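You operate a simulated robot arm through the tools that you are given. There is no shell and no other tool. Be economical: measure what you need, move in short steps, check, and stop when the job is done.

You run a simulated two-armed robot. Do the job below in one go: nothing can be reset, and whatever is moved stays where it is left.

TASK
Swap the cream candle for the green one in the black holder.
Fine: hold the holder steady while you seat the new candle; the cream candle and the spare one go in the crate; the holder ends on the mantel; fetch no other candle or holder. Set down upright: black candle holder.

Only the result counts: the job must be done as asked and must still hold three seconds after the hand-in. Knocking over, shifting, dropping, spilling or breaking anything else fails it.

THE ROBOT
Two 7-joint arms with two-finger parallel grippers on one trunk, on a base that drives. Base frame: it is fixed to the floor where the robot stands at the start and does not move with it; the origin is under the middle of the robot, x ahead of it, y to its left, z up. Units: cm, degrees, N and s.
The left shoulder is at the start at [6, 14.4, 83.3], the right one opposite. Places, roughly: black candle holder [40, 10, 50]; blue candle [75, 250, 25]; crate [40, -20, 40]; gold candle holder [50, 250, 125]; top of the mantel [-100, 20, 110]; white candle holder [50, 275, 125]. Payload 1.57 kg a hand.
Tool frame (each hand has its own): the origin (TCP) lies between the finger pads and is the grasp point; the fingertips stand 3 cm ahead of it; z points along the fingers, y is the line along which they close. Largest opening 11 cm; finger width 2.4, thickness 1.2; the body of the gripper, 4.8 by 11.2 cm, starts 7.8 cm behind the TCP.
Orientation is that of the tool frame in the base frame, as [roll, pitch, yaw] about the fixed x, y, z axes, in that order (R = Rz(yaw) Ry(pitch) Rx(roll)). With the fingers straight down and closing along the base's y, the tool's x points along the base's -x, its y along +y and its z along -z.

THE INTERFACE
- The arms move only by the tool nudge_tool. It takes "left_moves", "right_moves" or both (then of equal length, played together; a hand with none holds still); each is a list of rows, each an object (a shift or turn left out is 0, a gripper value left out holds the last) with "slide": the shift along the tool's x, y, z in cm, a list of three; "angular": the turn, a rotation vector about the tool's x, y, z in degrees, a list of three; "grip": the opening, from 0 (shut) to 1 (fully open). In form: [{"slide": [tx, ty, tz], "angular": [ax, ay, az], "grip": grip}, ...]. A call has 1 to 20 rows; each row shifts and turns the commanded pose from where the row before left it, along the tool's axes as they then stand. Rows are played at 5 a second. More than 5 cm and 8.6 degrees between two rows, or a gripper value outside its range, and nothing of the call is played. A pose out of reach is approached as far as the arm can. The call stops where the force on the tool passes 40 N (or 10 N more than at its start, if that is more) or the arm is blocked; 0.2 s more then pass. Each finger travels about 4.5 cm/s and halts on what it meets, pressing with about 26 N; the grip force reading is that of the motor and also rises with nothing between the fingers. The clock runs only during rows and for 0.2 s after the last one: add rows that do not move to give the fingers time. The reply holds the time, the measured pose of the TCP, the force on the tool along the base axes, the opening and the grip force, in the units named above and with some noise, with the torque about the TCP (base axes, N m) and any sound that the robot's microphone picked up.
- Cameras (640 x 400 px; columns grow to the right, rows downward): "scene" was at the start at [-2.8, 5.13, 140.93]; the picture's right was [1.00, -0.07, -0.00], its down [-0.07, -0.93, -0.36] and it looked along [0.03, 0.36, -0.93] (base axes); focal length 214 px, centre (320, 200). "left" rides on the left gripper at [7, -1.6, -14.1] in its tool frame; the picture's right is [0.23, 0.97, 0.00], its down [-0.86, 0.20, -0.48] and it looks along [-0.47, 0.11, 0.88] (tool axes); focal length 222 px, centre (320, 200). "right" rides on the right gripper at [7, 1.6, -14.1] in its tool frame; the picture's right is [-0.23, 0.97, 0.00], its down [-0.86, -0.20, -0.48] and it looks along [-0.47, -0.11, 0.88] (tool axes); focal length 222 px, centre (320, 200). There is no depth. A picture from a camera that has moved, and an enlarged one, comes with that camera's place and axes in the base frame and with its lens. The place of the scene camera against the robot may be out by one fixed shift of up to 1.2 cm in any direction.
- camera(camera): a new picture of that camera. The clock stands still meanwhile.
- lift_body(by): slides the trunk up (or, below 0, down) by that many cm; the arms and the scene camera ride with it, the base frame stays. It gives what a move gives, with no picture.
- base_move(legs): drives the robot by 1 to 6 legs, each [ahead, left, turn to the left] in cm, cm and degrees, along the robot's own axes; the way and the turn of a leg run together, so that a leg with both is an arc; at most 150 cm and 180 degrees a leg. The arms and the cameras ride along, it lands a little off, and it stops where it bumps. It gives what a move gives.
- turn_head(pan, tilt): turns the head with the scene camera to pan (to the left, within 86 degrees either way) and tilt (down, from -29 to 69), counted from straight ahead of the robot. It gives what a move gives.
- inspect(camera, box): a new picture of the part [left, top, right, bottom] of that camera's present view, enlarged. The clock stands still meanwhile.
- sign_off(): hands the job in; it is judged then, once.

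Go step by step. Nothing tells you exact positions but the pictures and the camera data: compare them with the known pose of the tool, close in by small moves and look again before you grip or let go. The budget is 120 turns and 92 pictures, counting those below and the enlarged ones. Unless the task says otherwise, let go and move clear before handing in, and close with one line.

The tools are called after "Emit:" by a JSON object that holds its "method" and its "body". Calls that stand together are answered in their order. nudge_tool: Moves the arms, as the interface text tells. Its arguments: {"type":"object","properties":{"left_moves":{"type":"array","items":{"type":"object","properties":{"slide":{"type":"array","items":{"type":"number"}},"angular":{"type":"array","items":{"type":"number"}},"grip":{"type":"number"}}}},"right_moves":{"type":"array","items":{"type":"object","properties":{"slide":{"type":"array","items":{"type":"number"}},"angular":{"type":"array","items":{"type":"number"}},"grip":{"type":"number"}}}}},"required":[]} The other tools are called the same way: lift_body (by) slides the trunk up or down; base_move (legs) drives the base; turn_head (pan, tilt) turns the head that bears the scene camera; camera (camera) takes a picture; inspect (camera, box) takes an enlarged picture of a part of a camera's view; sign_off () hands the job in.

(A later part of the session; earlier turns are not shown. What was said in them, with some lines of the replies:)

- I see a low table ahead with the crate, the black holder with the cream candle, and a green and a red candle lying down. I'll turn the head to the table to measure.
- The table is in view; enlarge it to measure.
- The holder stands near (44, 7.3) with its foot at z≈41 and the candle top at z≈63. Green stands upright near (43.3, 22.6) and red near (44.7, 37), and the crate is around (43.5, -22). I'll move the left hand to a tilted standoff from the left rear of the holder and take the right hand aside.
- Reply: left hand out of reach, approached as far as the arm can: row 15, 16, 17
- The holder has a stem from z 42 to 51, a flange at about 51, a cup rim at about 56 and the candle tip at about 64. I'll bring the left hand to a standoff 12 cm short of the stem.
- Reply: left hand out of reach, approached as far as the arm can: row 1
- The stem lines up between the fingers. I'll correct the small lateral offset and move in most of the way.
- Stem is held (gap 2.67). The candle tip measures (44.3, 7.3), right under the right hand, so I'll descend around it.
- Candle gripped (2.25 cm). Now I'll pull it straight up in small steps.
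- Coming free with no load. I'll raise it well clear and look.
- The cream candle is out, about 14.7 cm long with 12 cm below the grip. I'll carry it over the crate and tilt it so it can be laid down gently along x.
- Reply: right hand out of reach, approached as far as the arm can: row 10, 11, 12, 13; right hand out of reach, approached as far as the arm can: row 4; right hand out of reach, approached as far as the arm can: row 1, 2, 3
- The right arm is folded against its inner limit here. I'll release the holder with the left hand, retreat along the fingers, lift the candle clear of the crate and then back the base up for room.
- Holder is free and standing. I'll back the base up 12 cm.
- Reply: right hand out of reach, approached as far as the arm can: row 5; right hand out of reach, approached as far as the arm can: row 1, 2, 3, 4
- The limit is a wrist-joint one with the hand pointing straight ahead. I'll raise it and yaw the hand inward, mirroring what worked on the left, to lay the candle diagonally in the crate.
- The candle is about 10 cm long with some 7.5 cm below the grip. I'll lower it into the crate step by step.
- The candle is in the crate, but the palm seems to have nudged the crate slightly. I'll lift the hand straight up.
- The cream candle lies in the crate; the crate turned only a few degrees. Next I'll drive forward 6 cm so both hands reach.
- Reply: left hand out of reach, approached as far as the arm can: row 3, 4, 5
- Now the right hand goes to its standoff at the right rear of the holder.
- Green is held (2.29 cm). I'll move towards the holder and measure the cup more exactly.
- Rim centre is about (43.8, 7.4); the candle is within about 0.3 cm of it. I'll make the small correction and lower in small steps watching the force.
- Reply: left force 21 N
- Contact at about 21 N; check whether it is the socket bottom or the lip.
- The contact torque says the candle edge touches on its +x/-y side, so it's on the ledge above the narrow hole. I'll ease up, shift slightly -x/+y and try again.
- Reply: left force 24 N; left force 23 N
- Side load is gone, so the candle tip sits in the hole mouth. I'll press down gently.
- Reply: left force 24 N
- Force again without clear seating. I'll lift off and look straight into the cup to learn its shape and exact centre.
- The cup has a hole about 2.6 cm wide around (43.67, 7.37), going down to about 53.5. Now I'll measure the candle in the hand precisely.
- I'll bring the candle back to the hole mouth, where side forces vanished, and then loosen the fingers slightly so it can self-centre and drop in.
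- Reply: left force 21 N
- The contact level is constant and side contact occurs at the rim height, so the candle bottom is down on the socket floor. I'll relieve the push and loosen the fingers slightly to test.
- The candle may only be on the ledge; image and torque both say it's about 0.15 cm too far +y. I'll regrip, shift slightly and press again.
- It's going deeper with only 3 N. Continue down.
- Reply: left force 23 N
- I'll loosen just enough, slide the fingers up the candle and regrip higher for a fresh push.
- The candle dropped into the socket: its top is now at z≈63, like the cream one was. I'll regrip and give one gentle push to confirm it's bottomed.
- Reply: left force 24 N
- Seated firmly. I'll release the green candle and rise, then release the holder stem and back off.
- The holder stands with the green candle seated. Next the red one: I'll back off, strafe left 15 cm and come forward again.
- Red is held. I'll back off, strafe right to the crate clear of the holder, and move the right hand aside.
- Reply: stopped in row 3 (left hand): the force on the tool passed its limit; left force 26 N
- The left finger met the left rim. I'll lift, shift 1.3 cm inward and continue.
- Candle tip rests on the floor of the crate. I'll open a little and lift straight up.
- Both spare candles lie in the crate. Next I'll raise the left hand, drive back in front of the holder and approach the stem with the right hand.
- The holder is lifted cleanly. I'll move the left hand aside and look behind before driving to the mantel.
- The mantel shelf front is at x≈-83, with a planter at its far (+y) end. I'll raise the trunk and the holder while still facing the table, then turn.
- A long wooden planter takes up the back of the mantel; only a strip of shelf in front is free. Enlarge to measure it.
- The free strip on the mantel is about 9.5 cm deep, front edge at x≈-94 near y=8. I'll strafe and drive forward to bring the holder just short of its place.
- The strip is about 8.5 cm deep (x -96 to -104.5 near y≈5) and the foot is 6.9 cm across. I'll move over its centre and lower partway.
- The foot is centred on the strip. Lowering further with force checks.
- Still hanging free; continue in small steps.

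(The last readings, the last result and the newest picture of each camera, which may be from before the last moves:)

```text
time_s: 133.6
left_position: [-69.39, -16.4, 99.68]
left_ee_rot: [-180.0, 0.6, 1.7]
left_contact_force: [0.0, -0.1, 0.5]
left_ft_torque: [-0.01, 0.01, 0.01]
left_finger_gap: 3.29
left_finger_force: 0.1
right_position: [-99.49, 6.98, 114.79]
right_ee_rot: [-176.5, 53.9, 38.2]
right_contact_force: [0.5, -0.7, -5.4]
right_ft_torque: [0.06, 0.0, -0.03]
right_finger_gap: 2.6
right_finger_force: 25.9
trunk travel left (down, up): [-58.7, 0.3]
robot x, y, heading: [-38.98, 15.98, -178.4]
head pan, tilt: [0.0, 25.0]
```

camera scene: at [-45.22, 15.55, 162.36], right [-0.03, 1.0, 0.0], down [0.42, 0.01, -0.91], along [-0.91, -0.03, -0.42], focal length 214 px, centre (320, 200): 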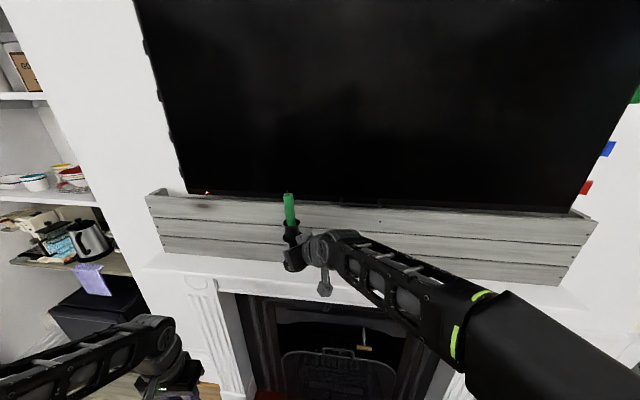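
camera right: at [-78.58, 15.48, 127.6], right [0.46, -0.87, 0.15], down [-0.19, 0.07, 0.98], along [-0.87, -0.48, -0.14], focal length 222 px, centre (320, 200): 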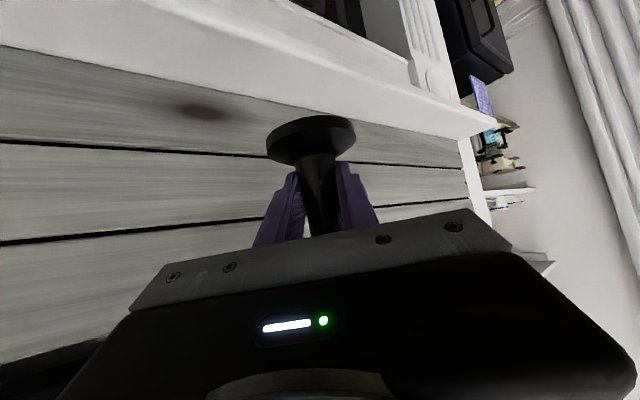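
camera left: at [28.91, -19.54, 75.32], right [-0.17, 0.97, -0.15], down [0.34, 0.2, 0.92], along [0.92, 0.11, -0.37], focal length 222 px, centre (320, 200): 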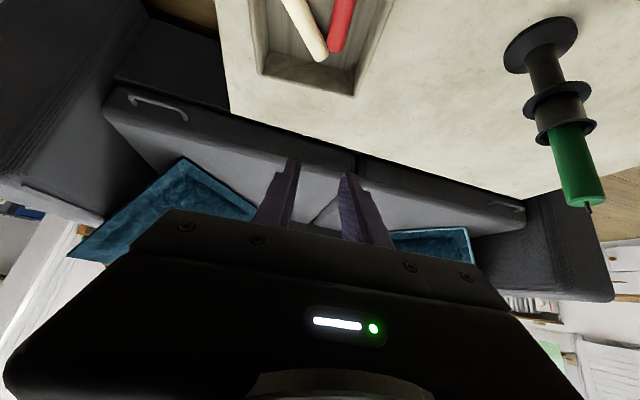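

Emit:
{"method": "nudge_tool", "body": {"right_moves": [{"slide": [0.2, 0.01, 0.15]}, {"slide": [0.2, 0.01, 0.15]}, {}]}}

Emit:
{"method": "inspect", "body": {"camera": "right", "box": [120, 0, 440, 180]}}

```text
time_s: 134.3
left_position: [-69.42, -16.22, 99.63]
left_ee_rot: [-180.0, 0.5, 1.7]
left_contact_force: [0.6, -0.3, 0.0]
left_ft_torque: [-0.01, 0.01, -0.01]
left_finger_gap: 3.32
left_finger_force: 0.1
right_position: [-99.35, 6.92, 114.17]
right_ee_rot: [-176.6, 54.0, 38.3]
right_contact_force: [0.1, -0.1, -4.8]
right_ft_torque: [0.05, -0.01, -0.01]
right_finger_gap: 2.59
right_finger_force: 25.4
trunk travel left (down, up): [-58.7, 0.3]
robot x, y, heading: [-38.36, 15.92, -178.4]
head pan, tilt: [0.0, 25.0]
```

```text
2.00 times, centred on (280, 90) of right
camera zoom: at [-85.77, 14.57, 116.82], right [0.46, -0.87, 0.15], down [-0.19, 0.07, 0.98], along [-0.87, -0.48, -0.14], focal length 444 px, centre (400, 420)
```

zoom: 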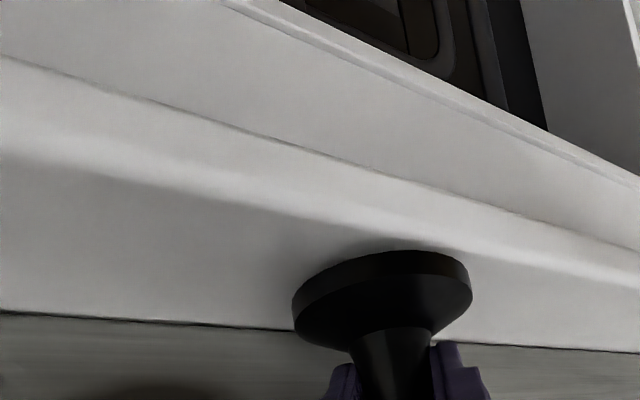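

Re-triangulating from the two views: the shelf is at z≈108.5 and the strip runs x -97.2 to -106, so I should move 1.7 cm deeper before touching down.

Emit:
{"method": "nudge_tool", "body": {"right_moves": [{"slide": [-0.4, -0.5, 0.58]}, {"slide": [-0.4, -0.5, 0.58]}, {"slide": [0.24, 0.01, 0.18]}, {}]}}

```text
time_s: 135.3
left_position: [-69.3, -16.27, 99.68]
left_ee_rot: [-180.0, 0.6, 1.7]
left_contact_force: [-0.3, -0.2, 0.3]
left_ft_torque: [-0.05, 0.0, 0.0]
left_finger_gap: 3.29
left_finger_force: 0.0
right_position: [-101.27, 6.77, 114.08]
right_ee_rot: [-176.4, 54.1, 38.4]
right_contact_force: [8.5, 0.7, 1.5]
right_ft_torque: [0.08, 0.04, -0.07]
right_finger_gap: 2.57
right_finger_force: 26.2
trunk travel left (down, up): [-58.7, 0.3]
robot x, y, heading: [-38.56, 16.48, -178.5]
head pan, tilt: [0.0, 25.0]
```

Emit:
{"method": "nudge_tool", "body": {"right_moves": [{"slide": [0.23, 0.29, -0.34]}, {}]}}

Emit:
{"method": "inspect", "body": {"camera": "right", "box": [120, 0, 440, 180]}}

```text
time_s: 135.9
left_position: [-69.47, -16.43, 99.66]
left_ee_rot: [-180.0, 0.5, 1.7]
left_contact_force: [0.2, -0.3, 0.0]
left_ft_torque: [0.02, -0.01, -0.01]
left_finger_gap: 3.3
left_finger_force: 0.1
right_position: [-101.02, 6.82, 113.95]
right_ee_rot: [-176.7, 53.8, 38.3]
right_contact_force: [-0.7, -0.3, -4.8]
right_ft_torque: [0.02, 0.0, 0.03]
right_finger_gap: 2.59
right_finger_force: 26.0
trunk travel left (down, up): [-58.7, 0.3]
robot x, y, heading: [-38.38, 16.36, -178.3]
head pan, tilt: [0.0, 25.0]
```

```text
2.00 times, centred on (280, 90) of right
camera zoom: at [-87.22, 14.47, 116.49], right [0.46, -0.87, 0.15], down [-0.19, 0.07, 0.98], along [-0.87, -0.48, -0.14], focal length 444 px, centre (400, 420)
```

zoom: 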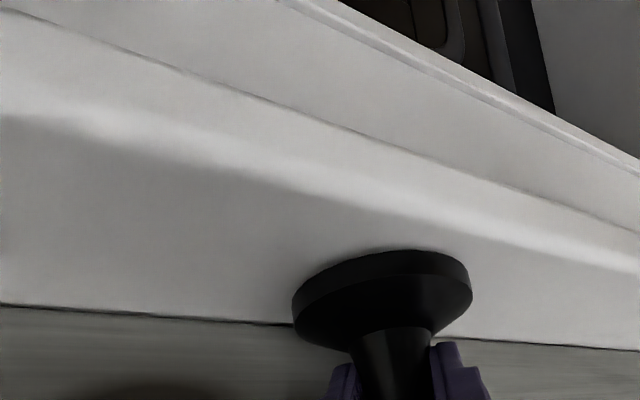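

Free again, and the foot now sits fully behind the shelf edge. I'll lower in small steps to touchdown.

Emit:
{"method": "nudge_tool", "body": {"right_moves": [{"slide": [0.24, 0.01, 0.18]}, {"slide": [0.16, 0.01, 0.12]}, {}]}}

```text
time_s: 136.8
left_position: [-69.29, -16.26, 99.65]
left_ee_rot: [179.9, 0.5, 1.6]
left_contact_force: [0.5, 0.7, -0.6]
left_ft_torque: [0.01, -0.01, 0.05]
left_finger_gap: 3.3
left_finger_force: 0.0
right_position: [-100.83, 6.84, 113.7]
right_ee_rot: [-176.6, 54.4, 38.3]
right_contact_force: [0.6, 1.6, 7.8]
right_ft_torque: [-0.27, -0.25, 0.06]
right_finger_gap: 2.54
right_finger_force: 26.1
trunk travel left (down, up): [-58.7, 0.3]
robot x, y, heading: [-38.6, 16.46, -178.4]
head pan, tilt: [0.0, 25.0]
```

Touchdown. I'll release gradually, opening only a little, and check the force.

Emit:
{"method": "nudge_tool", "body": {"right_moves": [{"slide": [0.08, 0, 0.06]}, {"grip": 0.25}, {"grip": 0.28}, {"grip": 0.32}, {"grip": 0.38}, {"grip": 0.42}, {}, {}]}}

```text
time_s: 138.6
left_position: [-69.33, -16.36, 99.65]
left_ee_rot: [-179.9, 0.5, 1.6]
left_contact_force: [0.3, -0.1, -0.8]
left_ft_torque: [0.0, 0.06, 0.01]
left_finger_gap: 3.3
left_finger_force: 0.1
right_position: [-100.79, 6.82, 113.2]
right_ee_rot: [-176.6, 53.8, 38.4]
right_contact_force: [3.9, -2.7, -1.9]
right_ft_torque: [-0.04, -0.14, 0.08]
right_finger_gap: 4.18
right_finger_force: 0.0
trunk travel left (down, up): [-58.7, 0.3]
robot x, y, heading: [-38.64, 16.11, -178.4]
head pan, tilt: [0.0, 25.0]
```

A finger tip brushes the planter, so I'll narrow slightly and slide straight back along the fingers.

Emit:
{"method": "nudge_tool", "body": {"right_moves": [{"grip": 0.345}, {}, {"slide": [0, 0, -1]}, {"slide": [0, 0, -1.5]}, {"slide": [0, 0, -2]}, {"slide": [0, 0, -2.5]}, {"slide": [0, 0, -3]}, {"slide": [0, 0, -3]}, {}]}}

```text
time_s: 140.6
left_position: [-69.39, -16.29, 99.52]
left_ee_rot: [-180.0, 0.4, 1.7]
left_contact_force: [-0.3, 1.2, 0.0]
left_ft_torque: [0.02, 0.02, 0.02]
left_finger_gap: 3.33
left_finger_force: 0.0
right_position: [-91.89, 12.65, 121.1]
right_ee_rot: [-176.5, 54.0, 38.2]
right_contact_force: [-0.6, 0.1, 0.2]
right_ft_torque: [0.02, -0.01, 0.01]
right_finger_gap: 3.78
right_finger_force: 0.0
trunk travel left (down, up): [-58.7, 0.3]
robot x, y, heading: [-38.73, 15.8, -178.4]
head pan, tilt: [0.0, 25.0]
```

Out cleanly. I'll use the last picture to check that the holder stands upright.

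Emit:
{"method": "camera", "body": {"camera": "right"}}

```text
0 pictures are left
camera right: at [-78.17, 20.3, 123.65], right [0.46, -0.87, 0.15], down [-0.19, 0.07, 0.98], along [-0.87, -0.48, -0.14], focal length 222 px, centre (320, 200)
```

right: 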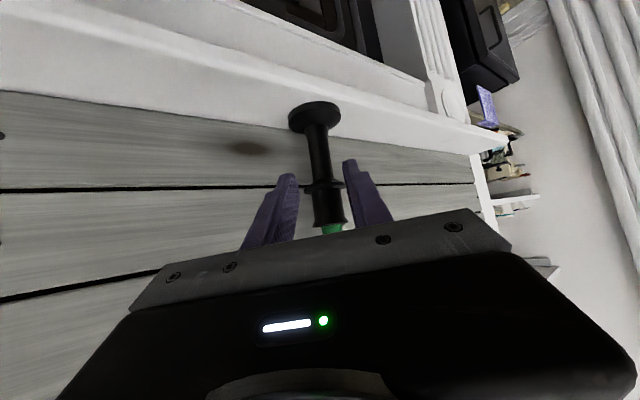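

The holder stands upright on the mantel with the green candle. I'll back the base away to be clear.

Emit:
{"method": "base_move", "body": {"legs": [[-20, 0, 0]]}}

Emit:
{"method": "sign_off", "body": {}}

```text
time_s: 142.1
left_position: [-49.66, -15.78, 99.67]
left_ee_rot: [180.0, 0.6, 1.8]
left_contact_force: [0.6, -0.2, -0.1]
left_ft_torque: [0.01, 0.03, 0.03]
left_finger_gap: 3.3
left_finger_force: 0.1
right_position: [-72.01, 13.11, 121.17]
right_ee_rot: [-176.5, 54.0, 38.4]
right_contact_force: [0.5, -0.3, 0.1]
right_ft_torque: [0.01, -0.02, -0.02]
right_finger_gap: 3.83
right_finger_force: 0.0
trunk travel left (down, up): [-58.7, 0.3]
robot x, y, heading: [-19.22, 16.79, -178.1]
head pan, tilt: [0.0, 25.0]
```

```text
The job is handed in.
```

The job is handed in: the green candle is seated in the black holder, which stands upright on the mantel, and the cream and red candles lie in the crate. Two things were disturbed: I turned the crate a few degrees on the table while laying the cream candle in, and I lightly brushed the planter on the mantel. I did not see the planter move.
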